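You operate a simulated robot arm through the tools that you are given. There is no shell and no other tool.

Carry out the task below with a simulated robot arm. There is one attempt and no reset: what you move stays moved.

## Task
Charge the mouse on its dock till its light turns green.
Fine: switch the dock on by its key, then lay the mouse on the PC end of the desk mat and switch the dock off again.

It is judged by the outcome, as a careful person would: the job done as asked, and still so three seconds after it is handed in. It fails if anything else is knocked over, pushed out of place, dropped, spilled or broken.

## Robot
A 7-joint arm with a two-finger parallel gripper, fixed in place. Base frame: the origin is on the floor under the middle of its stand, x ahead of it, y to its left, z up; the work surface is at about z = 0.75. Units: m, degrees, N and s.
With the tool pointing down near the work surface it reaches from about 0.44 to 0.92 m from the base axis. Its first joint turns from -143.0 to 143.0 degrees. Payload 3 kg.
The TCP is the grasp point between the finger pads, 0.03 m short of the fingertips. In the tool frame z runs along the fingers and y along their closing line. Largest opening 0.094 m; finger width 0.028, thickness 0.01; the body of the gripper, 0.05 by 0.096 m, starts 0.055 m behind the TCP.
Orientation is that of the tool frame in the base frame, as a unit quaternion [x, y, z, w]. With the fingers straight down and closing along the base's y, the tool's x points along the base's -x, its y along +y and its z along -z.

## Interface
- The arm moves only by the tool arm_command. Its argument "rows" is a list of rows, each an object of numbers (a shift or turn left out is 0, a gripper value left out holds the last): "dx", "dy", "dz": the shift along the tool's x, y, z in m; "ax", "ay", "az": the turn, a rotation vector about the tool's x, y, z in degrees; "gripper": the finger opening in m, from 0 to 0.094. In form: [{"dx": .., "dy": .., "dz": .., "ax": .., "ay": .., "az": .., "gripper": ..}, ...]. A call has 1 to 20 rows; each row shifts and turns the commanded pose from where the row before left it, along the tool's axes as they then stand. Rows are played at 5 a second. More than 0.05 m and 8.6 degrees between two rows, or a gripper value outside its range, and nothing of the call is played. Where a pose cannot be reached the arm comes as near as it can. A force on the tool above 40 N (or 10 N above the force at the start of the call, whichever is more), or a blocked arm, ends the call early, and 0.2 s more pass. Each finger travels about 0.072 m/s and halts on what it meets, pressing with about 28 N; the grip force reading is that of the motor and also rises with nothing between the fingers. The clock runs only during rows and for 0.2 s after the last one: add rows that do not move to give the fingers time. It gives the time, the measured TCP pose, the force on the tool (base axes), the opening and the grip force at its end, in the units of the frame above (readings bear some noise), with the torque about the TCP (base axes, N m) and any sound that the robot's microphone picked up.
- Cameras (640 x 400 px; columns grow to the right, rows downward): "scene" is fixed at [0.0484, 0.6514, 1.4842]; the picture's right is [-0.36, -0.93, 0.00], its down [-0.73, 0.28, -0.62] and it looks along [0.58, -0.22, -0.78] (base axes); focal length 274 px, centre (320, 200). "wrist" rides on the gripper at [0.076, 0.014, -0.103] in the tool frame; the picture's right is [-0.18, 0.98, 0.00], its down [-0.75, -0.14, -0.64] and it looks along [-0.63, -0.12, 0.77] (tool axes); focal length 243 px, centre (320, 200).
- snapshot(camera): a new picture of that camera. It takes no simulated time.
- pixel_to_xyz(camera, pixels): for up to 12 pixels [column, row] of the newest picture of that camera ("zoom" is the newest enlarged one), the place [x, y, z] in the base frame of the surface seen there, good to about 0.003 m. It takes no simulated time.
- zoom(camera, box): a new picture of the part [left, top, right, bottom] of that camera's present view, enlarged. It takes no simulated time.
- sign_off(): hands the job in; it is judged then, once.

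Open the gripper and draw the arm clear of the work before you hand the job in, unless the task says otherwise.

The tools are called as name(argument=value, ...) on one line, values as JSON. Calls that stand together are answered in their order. arm_command: Moves the arm, as the interface text tells. Its arguments: {"type":"object","properties":{"rows":{"type":"array"}},"required":["rows"]} The other tools are called the same way: snapshot (camera) takes a picture; pixel_to_xyz (camera, pixels) gives the place of the surface under pixels of a picture; zoom (camera, box) takes an enlarged picture of a part of a camera's view; sign_off () hands the job in.

At the start:

```text
time_s: 0.0
eef_pos: [0.659, 0.2474, 1.0794]
tool_rot: [0.0, 1.0, 0.0, -0.001]
force: [-1.2, 1.2, 0.8]
wrist_torque: [-0.01, 0.01, -0.01]
opening: 0.0939
grasp_force: 0.0
```

scene: 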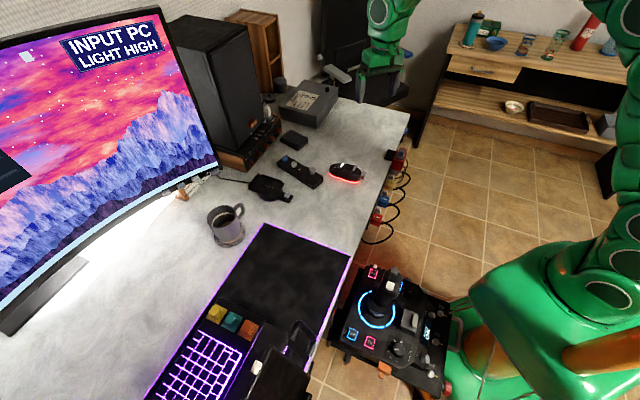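
wrist: 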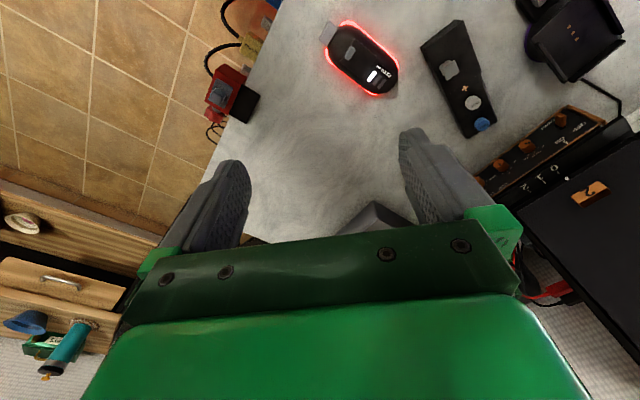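

I start by looking closely at the scene: the mouse with red glow is around (347,172), the dock candidate near (270,187), the desk mat around (290,270). I zoom in on these.

zoom(camera="scene", box=[180, 70, 420, 220])

zoom(camera="scene", box=[140, 200, 380, 400])

zoom(camera="wrist", box=[200, 0, 640, 240])

zoom(camera="scene", box=[0, 0, 240, 150])

```text
2.67 times, centred on (300, 145) of scene
```

zoom: 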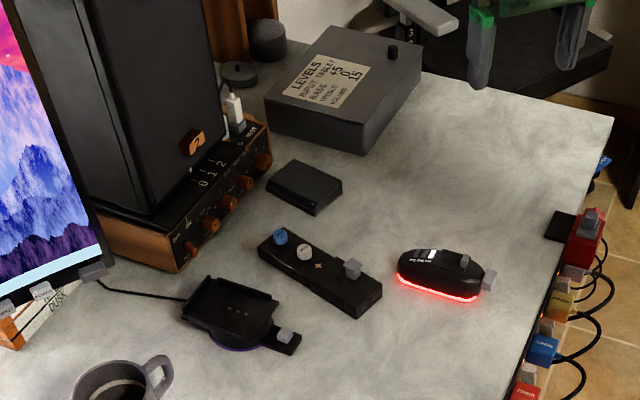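

```text
2.00 times, centred on (260, 300) of scene
```

zoom: 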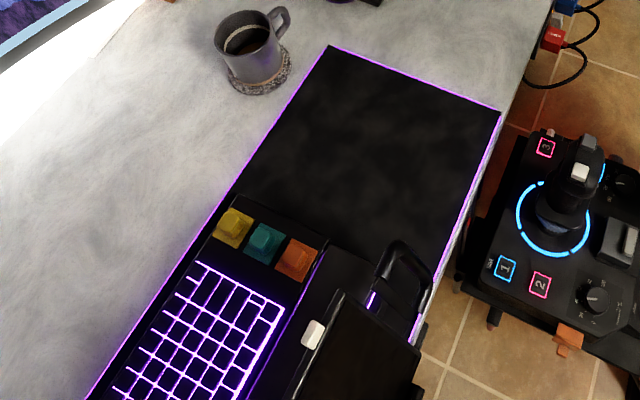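

```text
1.45 times, centred on (420, 120) of wrist
```

zoom: 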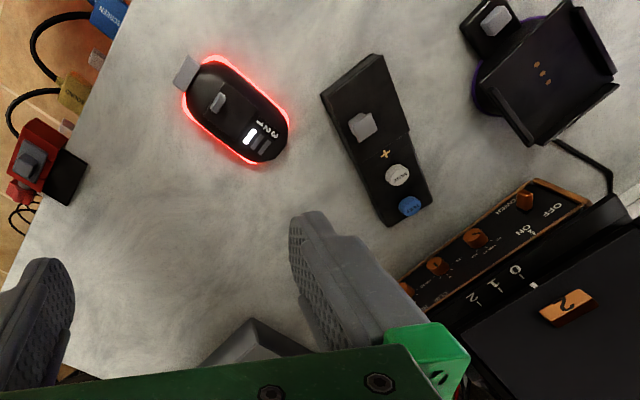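

```text
2.67 times, centred on (120, 75) of scene
```

zoom: 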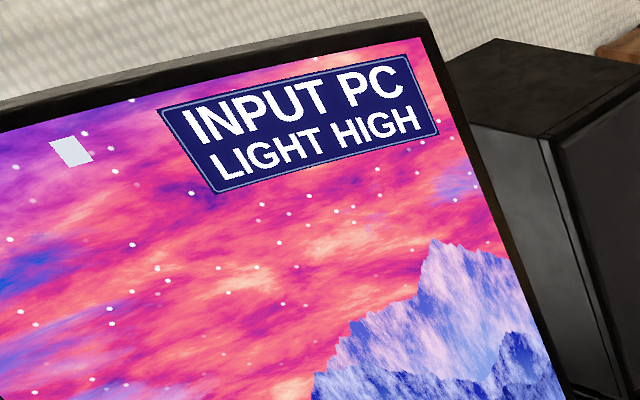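

The mouse glows red at (347,172), the dock with gold pins and a grey key on a tab is at (265,187)/(287,196). I measure the main points before moving.

snapshot(camera="scene")

pixel_to_xyz(camera="scene", pixels=[[330, 170], [347, 166], [362, 174], [355, 168], [364, 176], [257, 180], [268, 185], [287, 196], [280, 186], [264, 198], [250, 188], [290, 201]])

pixel_to_xyz(camera="scene", pixels=[[265, 224], [349, 256], [300, 260], [230, 322], [290, 340], [280, 370], [225, 225], [300, 175], [311, 170], [285, 163], [295, 140], [335, 200]])

```text
taken
```

scene: 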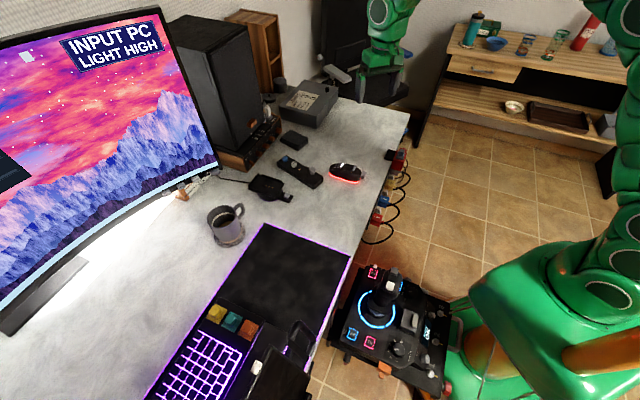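

```text
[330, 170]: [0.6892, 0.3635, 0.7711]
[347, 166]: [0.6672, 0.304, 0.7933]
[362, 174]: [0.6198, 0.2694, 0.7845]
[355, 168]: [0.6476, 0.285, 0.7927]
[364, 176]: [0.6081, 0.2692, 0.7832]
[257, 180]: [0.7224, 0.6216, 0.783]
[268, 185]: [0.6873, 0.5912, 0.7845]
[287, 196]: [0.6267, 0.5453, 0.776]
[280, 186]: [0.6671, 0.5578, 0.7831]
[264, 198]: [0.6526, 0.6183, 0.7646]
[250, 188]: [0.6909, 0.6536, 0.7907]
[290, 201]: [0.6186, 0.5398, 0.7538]
```

```text
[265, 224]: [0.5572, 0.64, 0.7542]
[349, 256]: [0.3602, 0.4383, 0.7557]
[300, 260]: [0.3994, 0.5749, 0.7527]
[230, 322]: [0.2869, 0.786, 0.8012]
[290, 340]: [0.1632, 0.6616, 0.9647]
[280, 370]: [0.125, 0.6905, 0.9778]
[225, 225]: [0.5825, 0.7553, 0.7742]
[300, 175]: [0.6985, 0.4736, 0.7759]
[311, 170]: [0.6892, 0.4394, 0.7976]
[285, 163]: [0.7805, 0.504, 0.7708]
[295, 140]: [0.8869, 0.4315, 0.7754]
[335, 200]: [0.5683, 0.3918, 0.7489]
```

The keyboard end of the mat and the black object at (280,375) are unclear; I zoom into the bottom part of the scene and the edge cables.

zoom(camera="scene", box=[200, 300, 360, 400])

zoom(camera="scene", box=[350, 130, 450, 250])

zoom(camera="scene", box=[220, 140, 320, 220])

zoom(camera="scene", box=[320, 150, 380, 190])

```text
4.00 times, centred on (280, 350) of scene
```

zoom: 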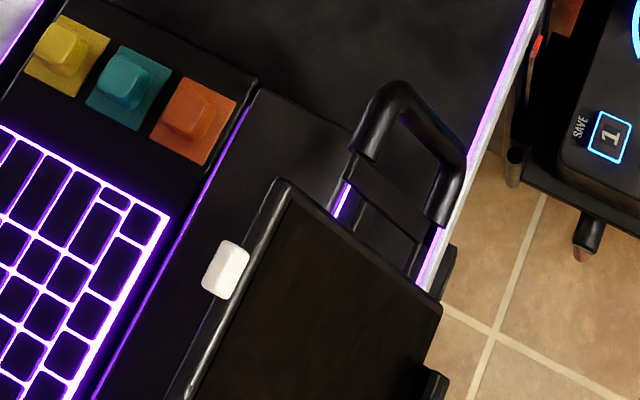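

```text
3.33 times, centred on (400, 190) of scene
```

zoom: 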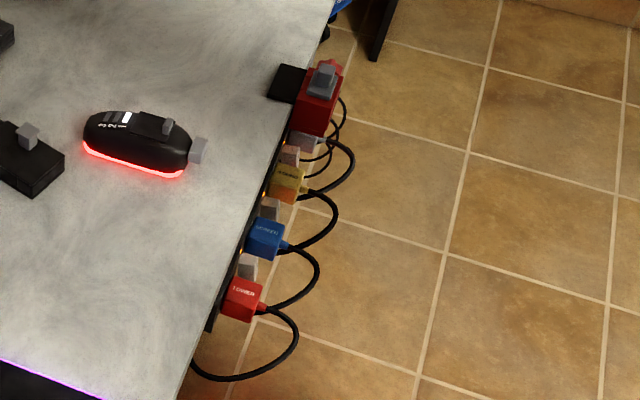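

```text
5.00 times, centred on (270, 180) of scene
```

zoom: 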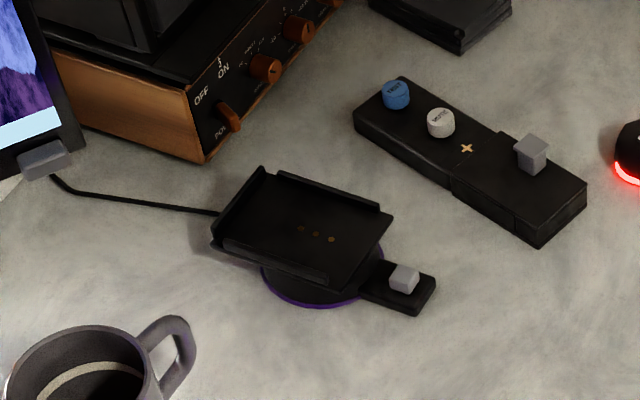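

```text
10.00 times, centred on (350, 170) of scene
```

zoom: 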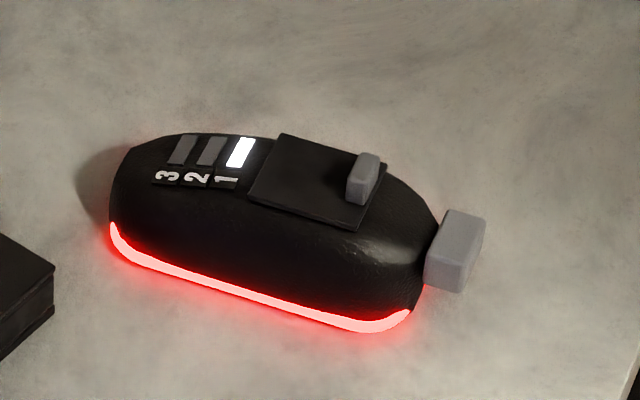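

The mouse and the dock are clear, but the "PC end" of the mat is not yet known. I raise the arm and swing the wrist camera over the mat for a look, well above everything.

arm_command(rows=[{"dz": -0.04}, {"dz": -0.04}, {"dz": -0.04}, {"dx": 0.0386, "dy": 0.0254}, {"dx": 0.0386, "dy": 0.0254}, {"dx": 0.0386, "dy": 0.0254}, {"dx": 0.0386, "dy": 0.0254}, {"dx": 0.0386, "dy": 0.0254}, {"dx": 0.0386, "dy": 0.0254}, {"az": -8}, {"az": -8}, {"az": -8}, {"az": -8}, {"az": -8}, {"az": -8}])

snapshot(camera="wrist")

snapshot(camera="scene")

```text
time_s: 3.2
eef_pos: [0.4262, 0.3984, 1.2002]
tool_rot: [-0.407, 0.913, -0.001, -0.001]
force: [0.7, -0.5, 0.3]
wrist_torque: [0.01, -0.03, 0.02]
opening: 0.0938
grasp_force: 0.1
```

```text
taken
```

wrist: 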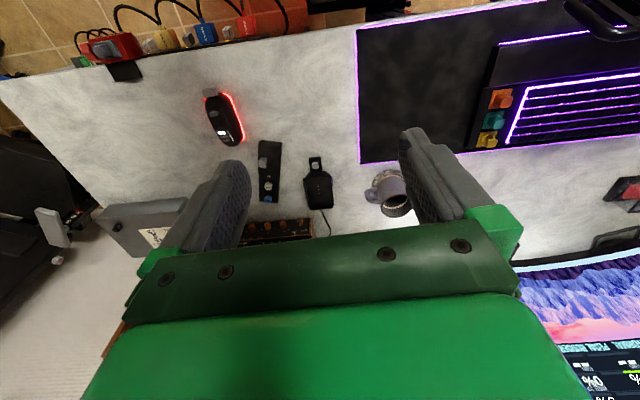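

```text
taken
```

scene: 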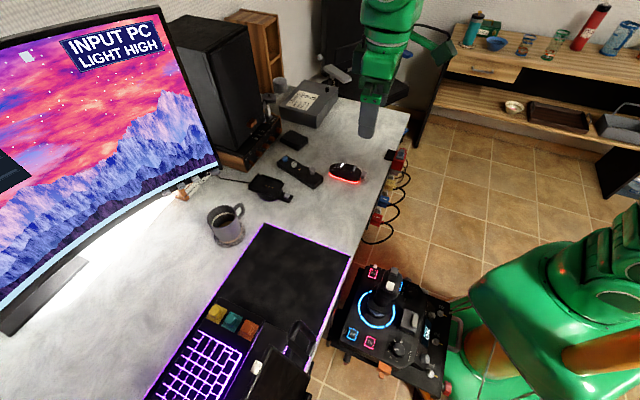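

The wrist view shows the mat's near end (360,30)-(360,160) and the keyboard further right, but no PC yet. I turn the camera further along the mat to see its far end.

arm_command(rows=[{"dx": 0.0087, "dy": 0.0395}, {"dx": 0.0087, "dy": 0.0395}, {"dx": 0.0087, "dy": 0.0395}, {"dx": 0.0087, "dy": 0.0395}, {"dx": 0.0087, "dy": 0.0395}, {"az": -8}, {"az": -8}, {"az": -8}, {"az": -8}, {"az": -8}, {"az": -8}, {"az": -8}])

snapshot(camera="wrist")

```text
time_s: 5.8
eef_pos: [0.251, 0.4978, 1.1988]
tool_rot: [0.789, -0.614, 0.0, -0.001]
force: [-0.2, 0.5, 0.1]
wrist_torque: [-0.02, -0.01, 0.03]
opening: 0.094
grasp_force: 0.1
```

```text
taken
```

wrist: 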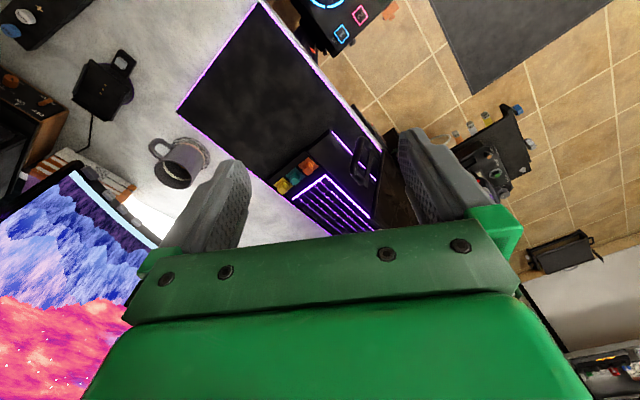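

The gripper hides the mat's far end (right-bottom of (340,210)). I tilt the tool so that the camera looks further out along the mat.

arm_command(rows=[{"ay": -8}, {"ay": -8}, {"ay": -8}, {"ay": -8}, {"ay": -8}])

snapshot(camera="wrist")

```text
time_s: 7.0
eef_pos: [0.2514, 0.4998, 1.1986]
tool_rot: [0.741, -0.578, -0.269, -0.212]
force: [0.9, -0.1, 0.3]
wrist_torque: [0.02, 0.03, 0.02]
opening: 0.0942
grasp_force: 0.0
```

```text
taken
```

wrist: 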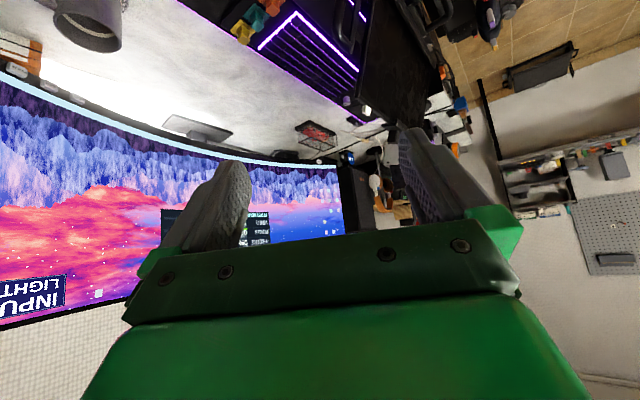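

zoom(camera="wrist", box=[220, 0, 540, 240])

zoom(camera="wrist", box=[290, 100, 430, 240])

pixel_to_xyz(camera="wrist", pixels=[[350, 180], [345, 158], [355, 210], [315, 133], [360, 124], [375, 185], [360, 110], [330, 95], [260, 45], [400, 90], [375, 135], [200, 130]])

```text
1.67 times, centred on (380, 120) of wrist
```

zoom: 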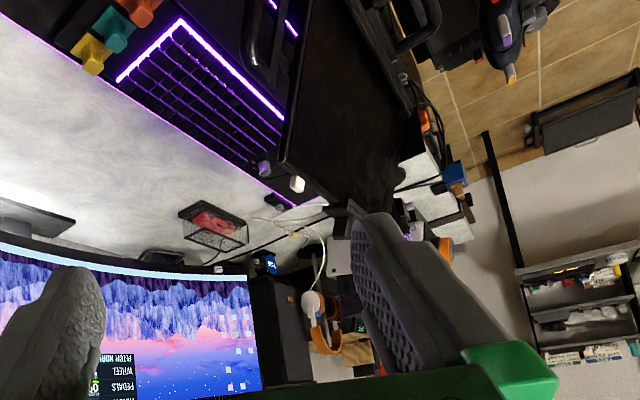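

```text
2.86 times, centred on (360, 170) of wrist
```

zoom: 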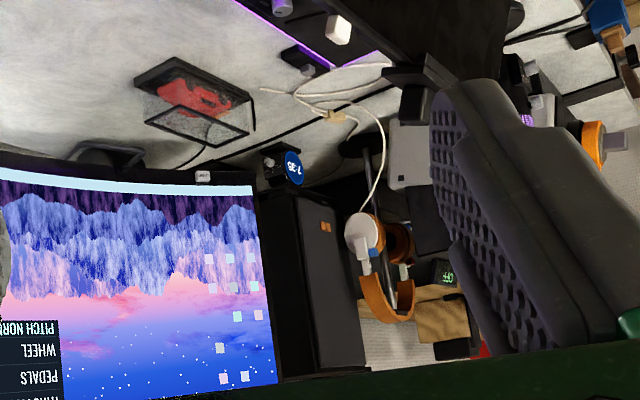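

```text
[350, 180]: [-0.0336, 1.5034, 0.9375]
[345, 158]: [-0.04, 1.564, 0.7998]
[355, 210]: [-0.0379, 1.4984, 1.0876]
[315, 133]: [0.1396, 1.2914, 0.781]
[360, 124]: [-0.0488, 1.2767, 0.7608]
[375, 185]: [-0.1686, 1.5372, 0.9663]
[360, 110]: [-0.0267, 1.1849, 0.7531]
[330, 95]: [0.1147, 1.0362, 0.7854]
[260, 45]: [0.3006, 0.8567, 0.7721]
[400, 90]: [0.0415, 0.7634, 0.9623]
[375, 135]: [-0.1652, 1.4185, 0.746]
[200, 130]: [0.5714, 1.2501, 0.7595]
```

No PC seen at the far end so far: a speaker at (350,200), headset and tablet. I check the black object behind the LEVELS box at (345,45) of the scene view, and the other surroundings.

zoom(camera="scene", box=[240, 0, 440, 125])

zoom(camera="wrist", box=[400, 0, 640, 150])

zoom(camera="wrist", box=[480, 100, 640, 300])

```text
3.20 times, centred on (340, 62) of scene
```

zoom: 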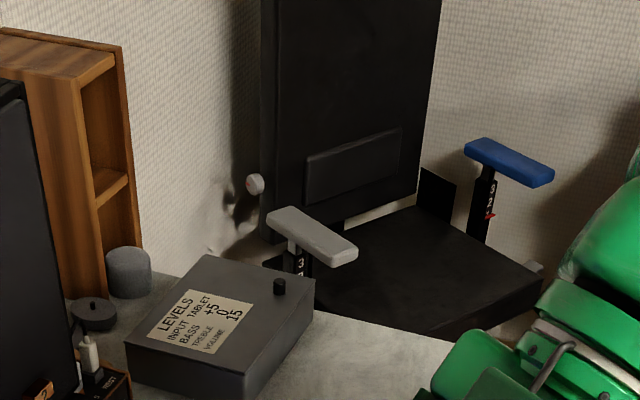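

```text
2.67 times, centred on (520, 75) of wrist
```

zoom: 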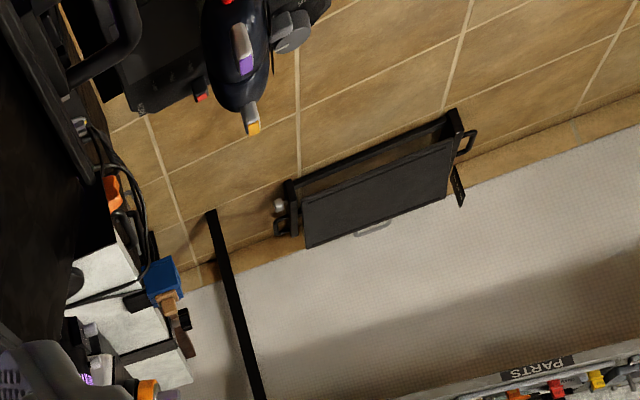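

```text
2.00 times, centred on (560, 200) of wrist
```

zoom: 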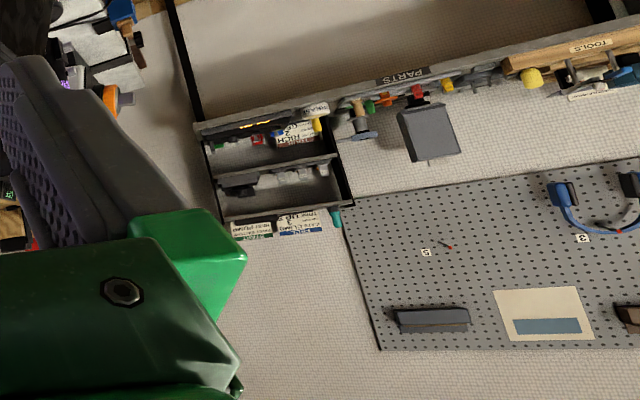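

The far black object is a chair, so I still need to identify the PC and the mat's far end. I move the camera higher and over toward the far end, tilting down a bit.

arm_command(rows=[{"ay": 8}, {"ay": 8}, {"dx": -0.0332, "dy": 0.0204, "dz": -0.0115}, {"dx": -0.0332, "dy": 0.0204, "dz": -0.0115}, {"dx": -0.0332, "dy": 0.0204, "dz": -0.0115}, {"dx": -0.0332, "dy": 0.0204, "dz": -0.0115}, {"dx": -0.0332, "dy": 0.0204, "dz": -0.0115}])

snapshot(camera="wrist")

zoom(camera="wrist", box=[160, 0, 560, 240])

```text
time_s: 8.8
eef_pos: [0.1463, 0.5947, 1.323]
tool_rot: [0.751, -0.618, -0.201, -0.113]
force: [0.9, 0.6, 0.9]
wrist_torque: [0.02, -0.01, 0.01]
opening: 0.0942
grasp_force: 0.0
stopped in row 7: the arm was blocked; the commanded pose is now the measured one
```

```text
taken
```

wrist: 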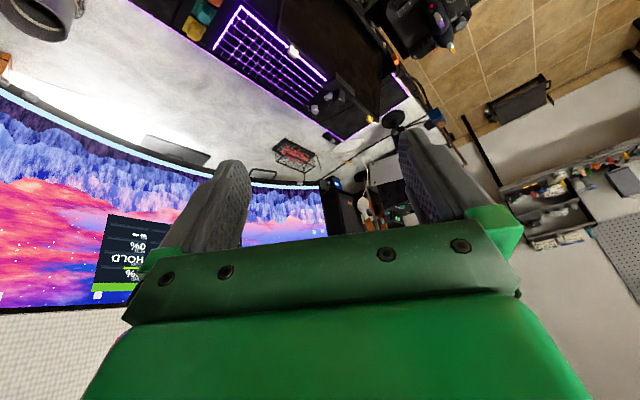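

```text
1.60 times, centred on (360, 120) of wrist
```

zoom: 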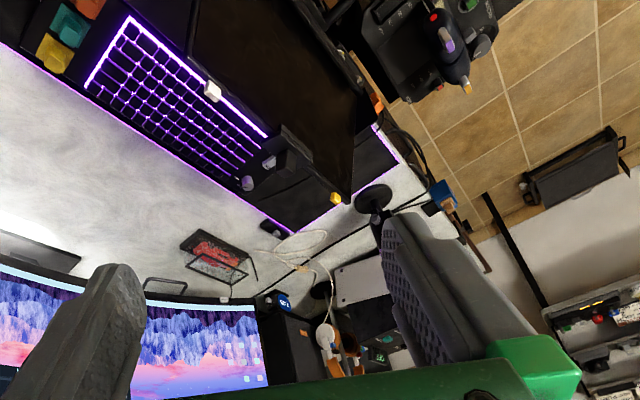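

I zoom into the far end region at (300,130)-(430,240) to look for the PC.

zoom(camera="wrist", box=[310, 120, 430, 240])

zoom(camera="wrist", box=[260, 0, 460, 130])

zoom(camera="wrist", box=[60, 180, 340, 320])

snapshot(camera="scene")

```text
3.33 times, centred on (370, 180) of wrist
```

zoom: 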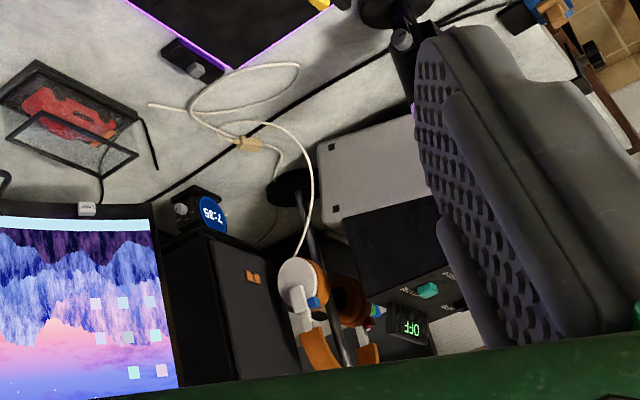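

```text
3.08 times, centred on (360, 65) of wrist
```

zoom: 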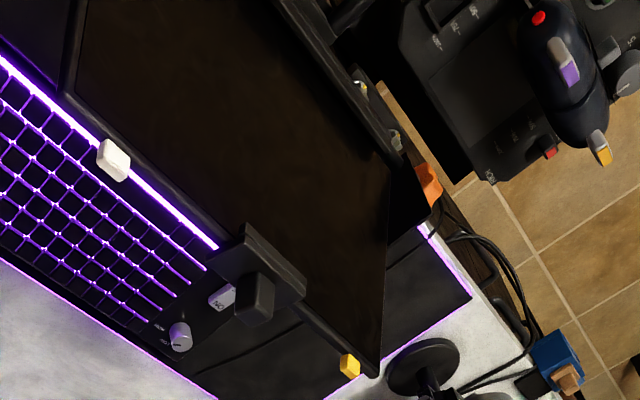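

```text
2.29 times, centred on (200, 250) of wrist
```

zoom: 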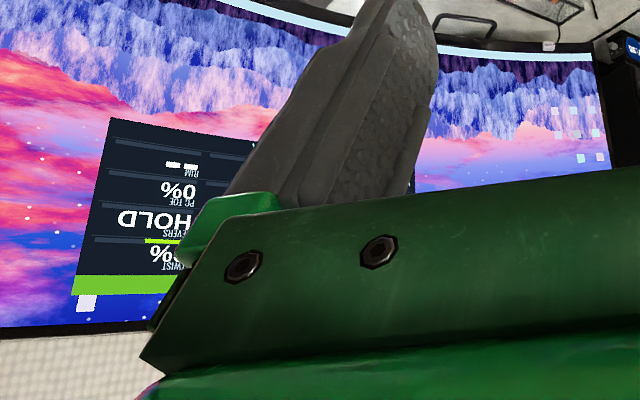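

```text
taken
```

scene: 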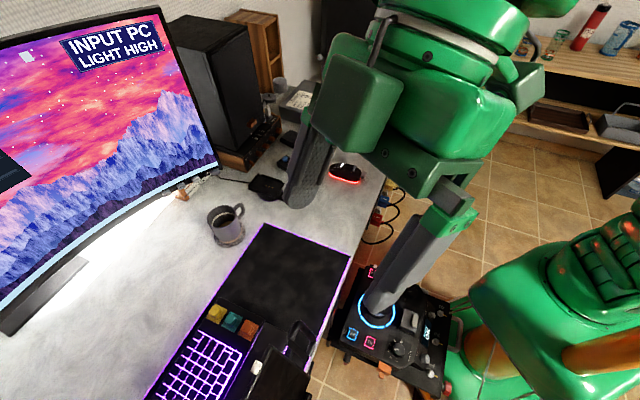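

A purple glow shows just beyond the mat's far end at about (430,125) behind the right finger, which could be the PC. I yaw the tool so that region comes into the gap between the fingers.

arm_command(rows=[{"az": -8}, {"az": -8}, {"az": -4}])

snapshot(camera="wrist")

zoom(camera="wrist", box=[240, 0, 500, 240])

```text
time_s: 9.6
eef_pos: [0.1449, 0.5957, 1.3248]
tool_rot: [0.849, -0.476, -0.178, -0.147]
force: [0.0, 0.4, 1.1]
wrist_torque: [-0.03, -0.01, 0.0]
opening: 0.094
grasp_force: 0.1
```

```text
taken
```

wrist: 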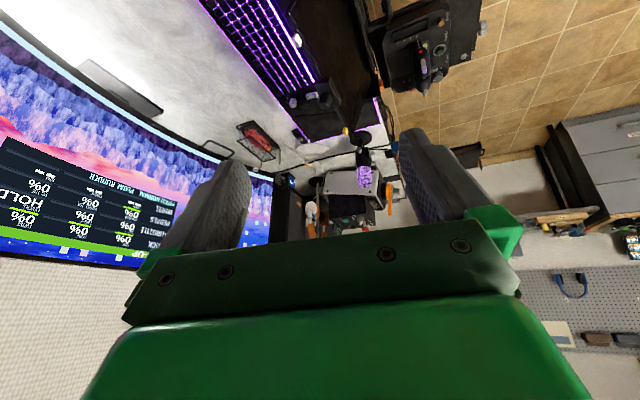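

```text
1.67 times, centred on (370, 120) of wrist
```

zoom: 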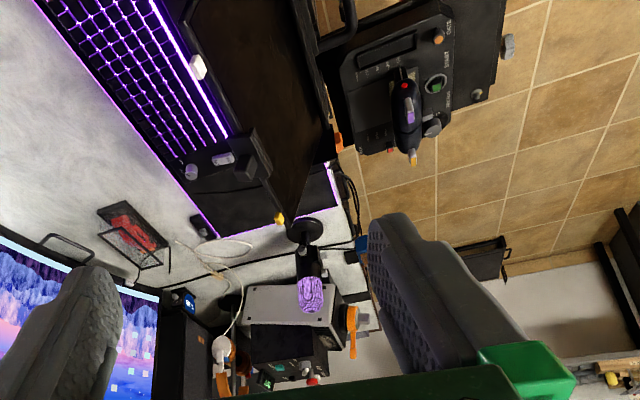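

zoom(camera="wrist", box=[290, 120, 410, 240])

zoom(camera="wrist", box=[0, 130, 240, 270])

pixel_to_xyz(camera="wrist", pixels=[[355, 185], [340, 175], [330, 205], [380, 180], [368, 140], [380, 100], [308, 138], [365, 215], [340, 215], [374, 125], [385, 140], [345, 195]])

```text
3.33 times, centred on (350, 180) of wrist
```

zoom: 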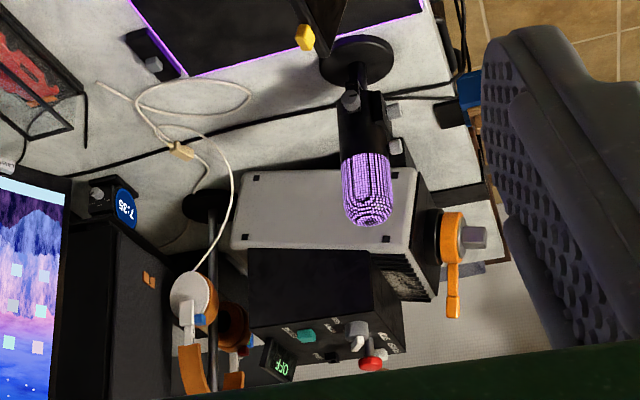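

```text
2.67 times, centred on (120, 200) of wrist
```

zoom: 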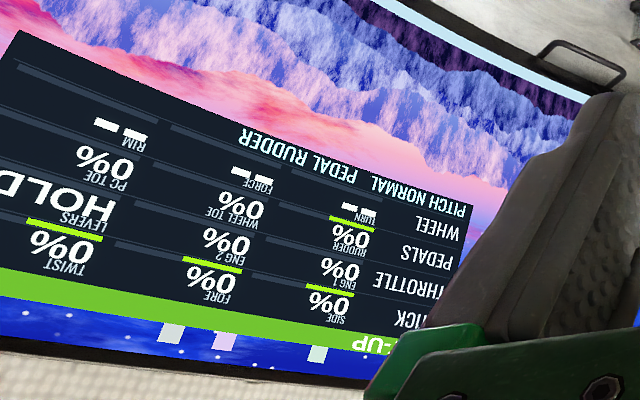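

```text
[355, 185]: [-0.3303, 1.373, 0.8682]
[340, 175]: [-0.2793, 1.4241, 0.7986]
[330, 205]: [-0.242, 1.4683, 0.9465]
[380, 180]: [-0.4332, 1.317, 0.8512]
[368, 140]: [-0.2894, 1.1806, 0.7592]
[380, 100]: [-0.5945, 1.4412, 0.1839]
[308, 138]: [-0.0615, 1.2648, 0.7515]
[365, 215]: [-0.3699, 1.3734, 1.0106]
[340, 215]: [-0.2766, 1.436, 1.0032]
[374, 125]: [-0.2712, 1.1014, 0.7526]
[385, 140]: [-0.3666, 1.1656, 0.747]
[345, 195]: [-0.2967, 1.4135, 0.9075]
```

The far-end items include a grey box at (355,190) with vents and a control box on top. I zoom tightly on them to tell whether it is the PC.

zoom(camera="wrist", box=[330, 165, 390, 205])

zoom(camera="wrist", box=[320, 195, 380, 235])

zoom(camera="wrist", box=[300, 90, 390, 150])

zoom(camera="wrist", box=[360, 0, 510, 100])

zoom(camera="scene", box=[320, 250, 480, 400])

```text
10.00 times, centred on (360, 185) of wrist
```

zoom: 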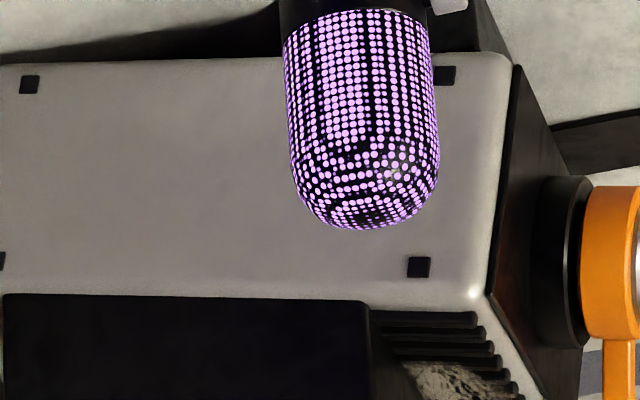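

```text
10.00 times, centred on (350, 215) of wrist
```

zoom: 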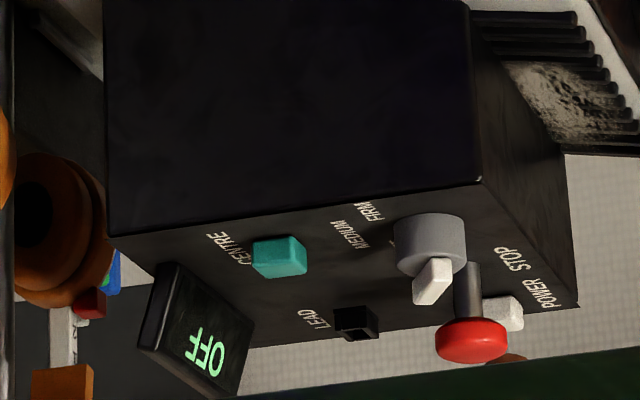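

```text
6.67 times, centred on (345, 120) of wrist
```

zoom: 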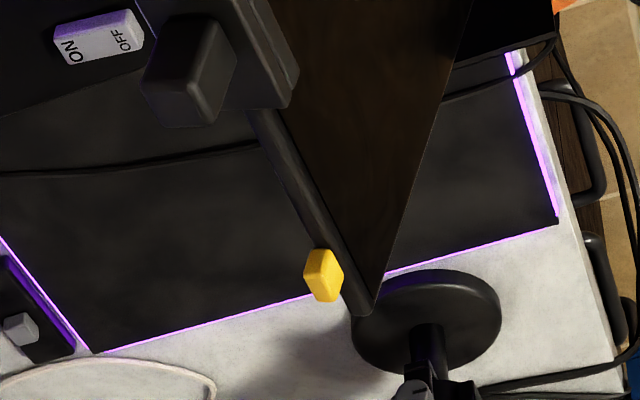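

```text
4.00 times, centred on (435, 50) of wrist
```

zoom: 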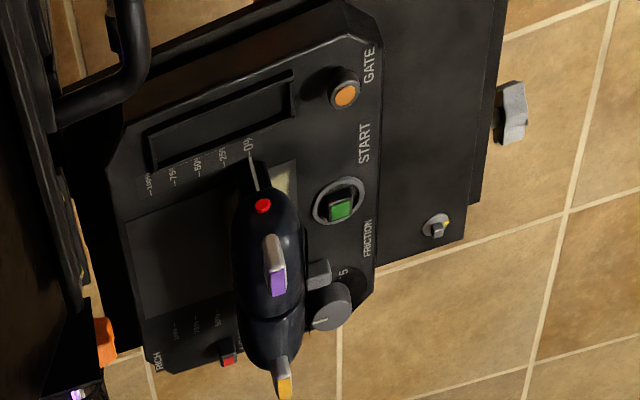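

```text
2.67 times, centred on (400, 325) of scene
```

zoom: 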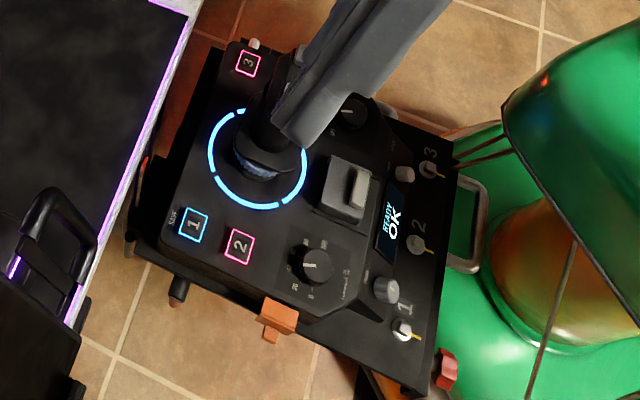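

The far-end box has CENTRE/FIRM/LEAD/POWER controls and a quick-release shaft, so it is the wheel base: that is the wheel end, and the monitor's "WHEEL TOE / PC TOE" hints the PC is at the opposite (mouse) side. I retrace to the near side to verify and to view the dock and mouse closely.

arm_command(rows=[{"az": 8}, {"az": 8}, {"az": 4}, {"dx": 0.0332, "dy": -0.0204, "dz": 0.0115}, {"dx": 0.0332, "dy": -0.0204, "dz": 0.0115}, {"dx": 0.0332, "dy": -0.0204, "dz": 0.0115}, {"dx": 0.0332, "dy": -0.0204, "dz": 0.0115}, {"dx": 0.0332, "dy": -0.0204, "dz": 0.0115}, {"ay": 8}, {"ay": 8}, {"ay": 8}, {}])

```text
time_s: 12.2
eef_pos: [0.2618, 0.4923, 1.1913]
tool_rot: [0.777, -0.628, -0.039, 0.017]
force: [0.7, -0.5, -0.4]
wrist_torque: [-0.02, 0.01, -0.02]
opening: 0.0939
grasp_force: 0.2
```

The tool is about 5° off vertical after the blocked move; I level it, move toward the near side at safe height and yaw back to view the dock and the mouse.

arm_command(rows=[{"ax": 4.3, "ay": 2.2}, {"dx": 0.0297, "dy": -0.0321, "dz": 0.008}, {"dx": 0.0297, "dy": -0.0321, "dz": 0.008}, {"dx": 0.0297, "dy": -0.0321, "dz": 0.008}, {"dx": 0.0297, "dy": -0.0321, "dz": 0.008}, {"dx": 0.0297, "dy": -0.0321, "dz": 0.008}, {"az": 8}, {"az": 8}, {"az": 8}, {"az": 8}, {"az": 8}, {"az": 8}, {"az": 8}, {"az": 2}, {}])

snapshot(camera="wrist")

zoom(camera="wrist", box=[60, 0, 420, 225])

```text
time_s: 15.4
eef_pos: [0.4491, 0.3823, 1.1506]
tool_rot: [-0.377, 0.926, 0.001, -0.001]
force: [-0.2, -0.9, 1.4]
wrist_torque: [-0.01, 0.03, -0.03]
opening: 0.0941
grasp_force: 0.1
```

```text
taken
```

wrist: 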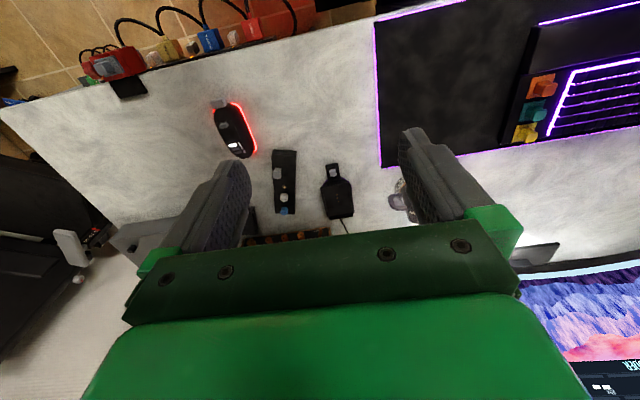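

```text
1.78 times, centred on (240, 112) of wrist
```

zoom: 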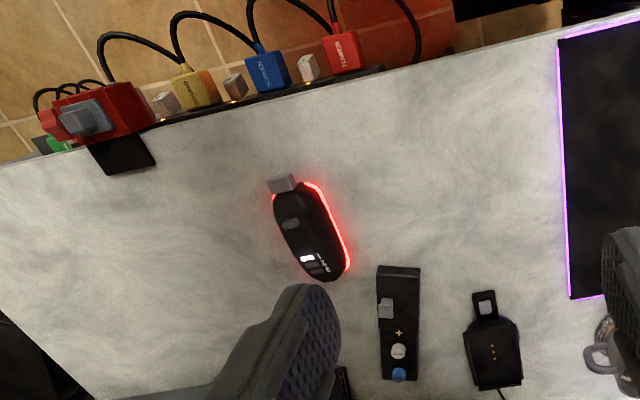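

Both the mouse (235,130) and the dock (335,195) are in view. I zoom tightly on each, on the cable labels, and on the mat's near end.

zoom(camera="wrist", box=[300, 150, 380, 225])

zoom(camera="wrist", box=[200, 90, 270, 165])

zoom(camera="wrist", box=[60, 0, 300, 110])

zoom(camera="wrist", box=[350, 0, 560, 170])

zoom(camera="wrist", box=[0, 60, 150, 300])

```text
5.33 times, centred on (340, 188) of wrist
```

zoom: 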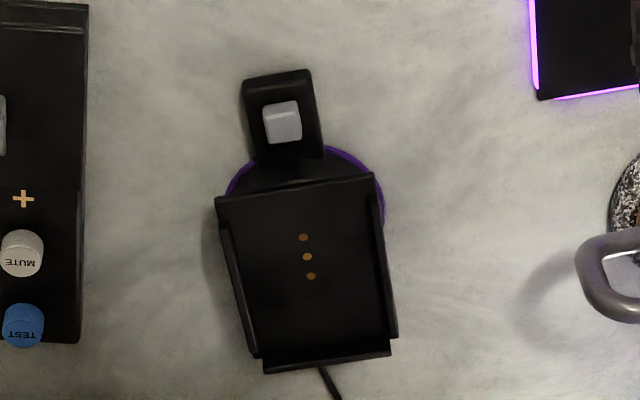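

```text
5.33 times, centred on (235, 128) of wrist
```

zoom: 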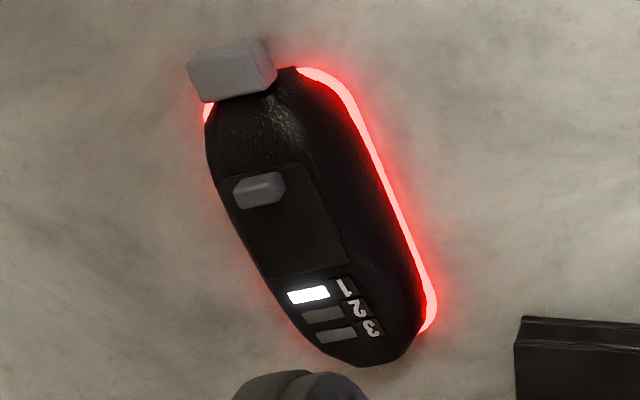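

```text
2.67 times, centred on (180, 55) of wrist
```

zoom: 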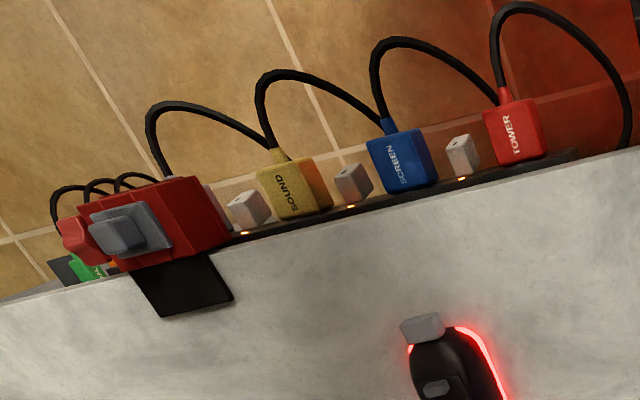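

```text
2.35 times, centred on (455, 85) of wrist
```

zoom: 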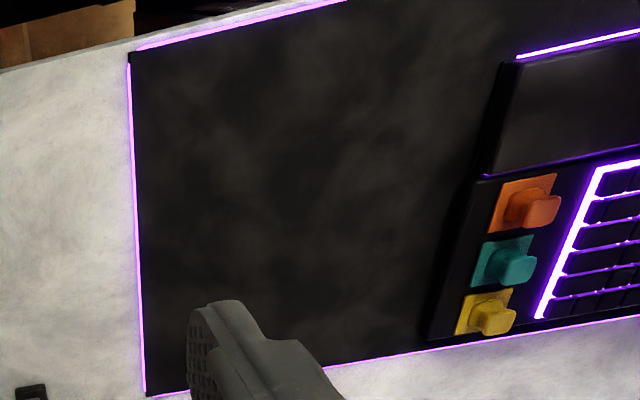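

```text
1.67 times, centred on (75, 180) of wrist
```

zoom: 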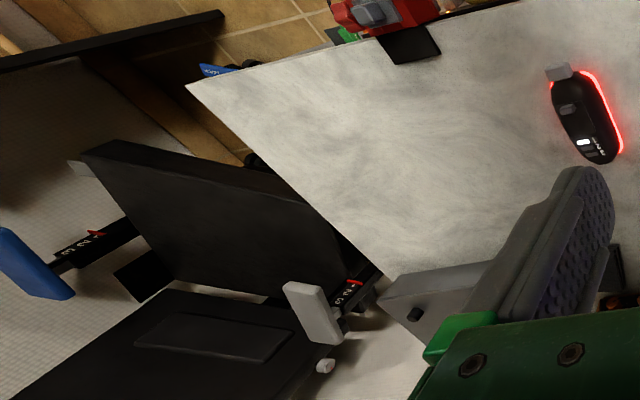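

The power strip labels (TOWER, SCREEN, SOUND) show the PC tower is under the desk by the mat's near end, so that is the PC end. Now I measure the dock: first a fresh tight zoom of it.

zoom(camera="wrist", box=[300, 150, 380, 225])

pixel_to_xyz(camera="zoom", pixels=[[303, 237], [307, 256], [311, 276], [240, 220], [370, 205], [280, 335], [370, 325], [232, 260], [385, 250], [325, 360], [282, 122], [260, 90]])

pixel_to_xyz(camera="zoom", pixels=[[216, 198], [373, 175], [265, 372], [391, 350], [258, 356], [398, 335], [300, 350], [350, 345], [250, 160], [320, 150], [300, 205], [275, 108]])

```text
5.33 times, centred on (340, 188) of wrist
```

zoom: 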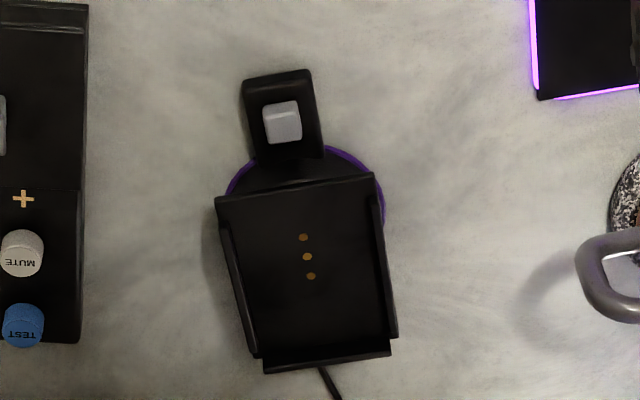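

```text
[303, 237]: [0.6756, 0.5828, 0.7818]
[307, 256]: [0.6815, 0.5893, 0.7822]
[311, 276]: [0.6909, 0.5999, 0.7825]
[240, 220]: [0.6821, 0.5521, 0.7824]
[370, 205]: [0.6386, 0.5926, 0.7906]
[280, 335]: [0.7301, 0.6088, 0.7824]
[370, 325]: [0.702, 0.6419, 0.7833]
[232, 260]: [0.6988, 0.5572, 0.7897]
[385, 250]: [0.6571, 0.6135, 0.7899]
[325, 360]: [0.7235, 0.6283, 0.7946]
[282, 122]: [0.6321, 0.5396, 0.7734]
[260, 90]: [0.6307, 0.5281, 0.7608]
```

```text
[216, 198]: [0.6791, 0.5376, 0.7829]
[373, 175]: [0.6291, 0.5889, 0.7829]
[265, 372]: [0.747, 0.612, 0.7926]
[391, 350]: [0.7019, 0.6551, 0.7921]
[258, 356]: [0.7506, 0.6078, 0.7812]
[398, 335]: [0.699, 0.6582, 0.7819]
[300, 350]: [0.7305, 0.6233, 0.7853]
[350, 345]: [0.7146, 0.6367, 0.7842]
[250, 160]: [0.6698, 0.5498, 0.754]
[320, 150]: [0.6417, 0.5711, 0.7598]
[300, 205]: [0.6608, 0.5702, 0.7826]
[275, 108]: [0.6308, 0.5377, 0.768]
```

Dock cradle: corners (0.679,0.538), (0.629,0.589), (0.751,0.608), (0.699,0.658), axis at ~44°, floor z≈0.782, open toward the key at (0.632,0.540,0.773). Now I measure the mouse the same way.

zoom(camera="wrist", box=[200, 90, 270, 165])

pixel_to_xyz(camera="zoom", pixels=[[230, 60], [198, 75], [270, 65], [255, 185], [280, 230], [205, 130], [290, 70], [385, 350], [330, 355], [270, 280], [400, 230], [370, 130]])

pixel_to_xyz(camera="zoom", pixels=[[308, 295], [335, 335], [345, 290], [370, 330], [370, 250], [330, 180], [270, 120], [235, 105], [430, 325], [355, 362], [230, 200], [415, 345]])

```text
5.33 times, centred on (235, 128) of wrist
```

zoom: 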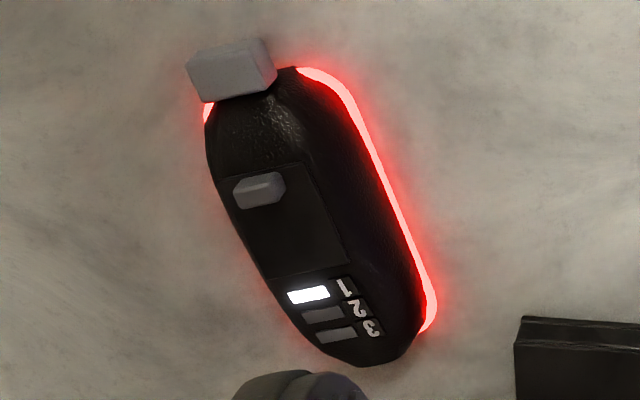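

```text
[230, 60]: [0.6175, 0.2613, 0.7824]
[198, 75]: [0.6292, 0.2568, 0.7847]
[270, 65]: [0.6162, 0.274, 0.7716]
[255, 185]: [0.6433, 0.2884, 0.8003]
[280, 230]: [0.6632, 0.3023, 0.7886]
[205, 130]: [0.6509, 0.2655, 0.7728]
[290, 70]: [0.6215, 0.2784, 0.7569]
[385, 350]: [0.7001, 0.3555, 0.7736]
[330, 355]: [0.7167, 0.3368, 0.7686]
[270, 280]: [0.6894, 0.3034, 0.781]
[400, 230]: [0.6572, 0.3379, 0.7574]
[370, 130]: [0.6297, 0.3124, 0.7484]
```

```text
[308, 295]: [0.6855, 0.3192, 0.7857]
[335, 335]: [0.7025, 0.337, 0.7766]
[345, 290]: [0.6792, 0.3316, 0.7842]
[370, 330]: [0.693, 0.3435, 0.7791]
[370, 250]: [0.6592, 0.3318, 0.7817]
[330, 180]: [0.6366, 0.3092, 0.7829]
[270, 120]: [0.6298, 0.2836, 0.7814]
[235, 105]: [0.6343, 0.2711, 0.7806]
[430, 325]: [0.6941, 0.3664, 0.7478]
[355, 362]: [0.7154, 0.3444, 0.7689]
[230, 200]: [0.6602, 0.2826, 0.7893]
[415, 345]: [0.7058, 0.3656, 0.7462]
```

Mouse: axis ~46°, centre about (0.667,0.312), block end toward the robot, similar direction to the dock. Before approaching the dock I check the amp/speaker and mug positions for clearance.

snapshot(camera="scene")

pixel_to_xyz(camera="scene", pixels=[[246, 150], [243, 168], [220, 165], [250, 120], [255, 145], [235, 207], [240, 215], [240, 40], [215, 25], [270, 140], [217, 172], [228, 150]])

```text
taken
```

scene: 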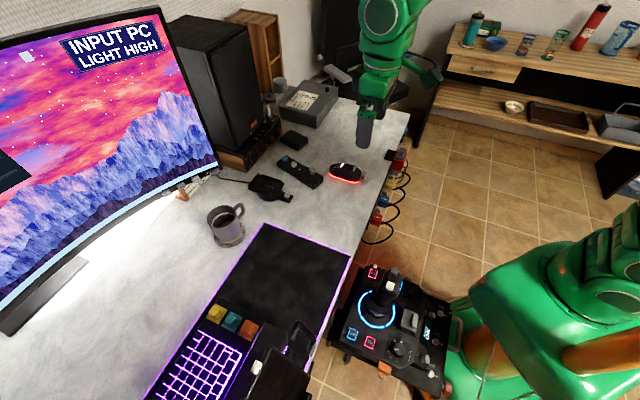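

```text
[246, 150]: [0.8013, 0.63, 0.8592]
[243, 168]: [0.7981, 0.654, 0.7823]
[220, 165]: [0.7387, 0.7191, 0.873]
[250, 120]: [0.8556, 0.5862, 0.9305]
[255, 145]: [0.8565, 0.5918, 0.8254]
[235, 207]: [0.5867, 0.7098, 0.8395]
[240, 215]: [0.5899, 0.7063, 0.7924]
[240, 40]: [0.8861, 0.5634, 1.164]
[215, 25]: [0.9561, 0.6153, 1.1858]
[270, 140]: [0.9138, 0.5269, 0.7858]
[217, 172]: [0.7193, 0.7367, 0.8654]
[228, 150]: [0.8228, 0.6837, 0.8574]
```

Amp front is about 0.11 m behind the dock, enough room. I close the gripper and move above the dock's key at height 1.05, then look.

arm_command(rows=[{"dx": -0.0402, "dy": -0.0024, "dz": 0.0167, "gripper": 0.0}, {"dx": -0.0402, "dy": -0.0024, "dz": 0.0167}, {"dx": -0.0402, "dy": -0.0024, "dz": 0.0167}, {"dx": -0.0402, "dy": -0.0024, "dz": 0.0167}, {"dx": -0.0402, "dy": -0.0024, "dz": 0.0167}, {"dx": -0.0402, "dy": -0.0024, "dz": 0.0167}, {}])

snapshot(camera="wrist")

zoom(camera="wrist", box=[250, 0, 410, 120])

```text
time_s: 17.0
eef_pos: [0.6343, 0.5399, 1.0498]
tool_rot: [-0.376, 0.926, 0.0, -0.001]
force: [0.4, 0.0, -0.2]
wrist_torque: [0.0, -0.02, -0.01]
opening: 0.0
grasp_force: 27.9
```

```text
taken
```

wrist: 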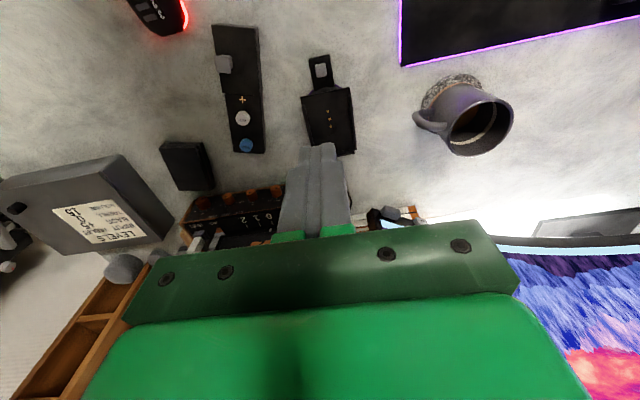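

```text
3.33 times, centred on (330, 60) of wrist
```

zoom: 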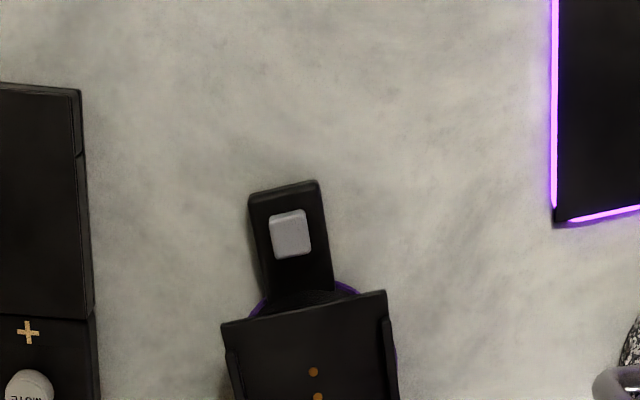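

The key is clearly visible at (290,233) in the enlarged picture; I measure it and the cradle from this closer view.

pixel_to_xyz(camera="zoom", pixels=[[290, 233], [275, 220], [303, 215], [280, 255], [308, 250], [252, 195], [315, 183], [265, 285], [330, 275], [222, 325], [385, 292], [313, 372]])

zoom(camera="wrist", box=[270, 40, 390, 160])

pixel_to_xyz(camera="zoom", pixels=[[280, 185], [290, 200], [300, 220], [310, 240], [330, 230], [350, 250], [370, 200], [400, 165], [240, 230], [260, 300], [405, 330], [330, 340]])

```text
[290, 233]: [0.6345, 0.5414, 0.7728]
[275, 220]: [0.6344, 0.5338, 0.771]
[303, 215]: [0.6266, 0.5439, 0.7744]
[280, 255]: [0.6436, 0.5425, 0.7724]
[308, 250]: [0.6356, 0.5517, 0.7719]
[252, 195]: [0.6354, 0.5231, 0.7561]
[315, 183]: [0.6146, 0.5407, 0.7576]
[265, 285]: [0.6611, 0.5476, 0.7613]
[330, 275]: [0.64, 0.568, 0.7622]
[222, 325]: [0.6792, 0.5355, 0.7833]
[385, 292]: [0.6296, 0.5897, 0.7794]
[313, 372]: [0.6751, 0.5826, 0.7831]
```

```text
3.33 times, centred on (330, 100) of wrist
```

zoom: 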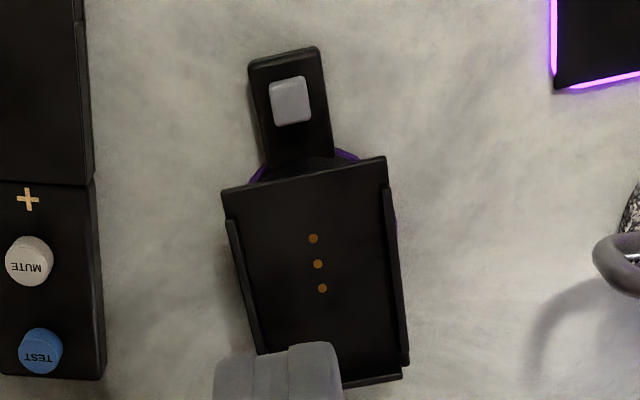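

```text
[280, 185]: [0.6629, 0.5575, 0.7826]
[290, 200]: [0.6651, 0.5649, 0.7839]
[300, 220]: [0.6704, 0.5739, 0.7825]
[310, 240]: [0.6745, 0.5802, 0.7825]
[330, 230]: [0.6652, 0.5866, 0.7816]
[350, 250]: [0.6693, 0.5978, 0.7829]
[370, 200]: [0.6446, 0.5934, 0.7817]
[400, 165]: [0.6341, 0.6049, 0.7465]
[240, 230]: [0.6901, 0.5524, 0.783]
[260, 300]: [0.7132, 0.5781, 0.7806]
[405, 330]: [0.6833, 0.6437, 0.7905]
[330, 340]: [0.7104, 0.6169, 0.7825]
```

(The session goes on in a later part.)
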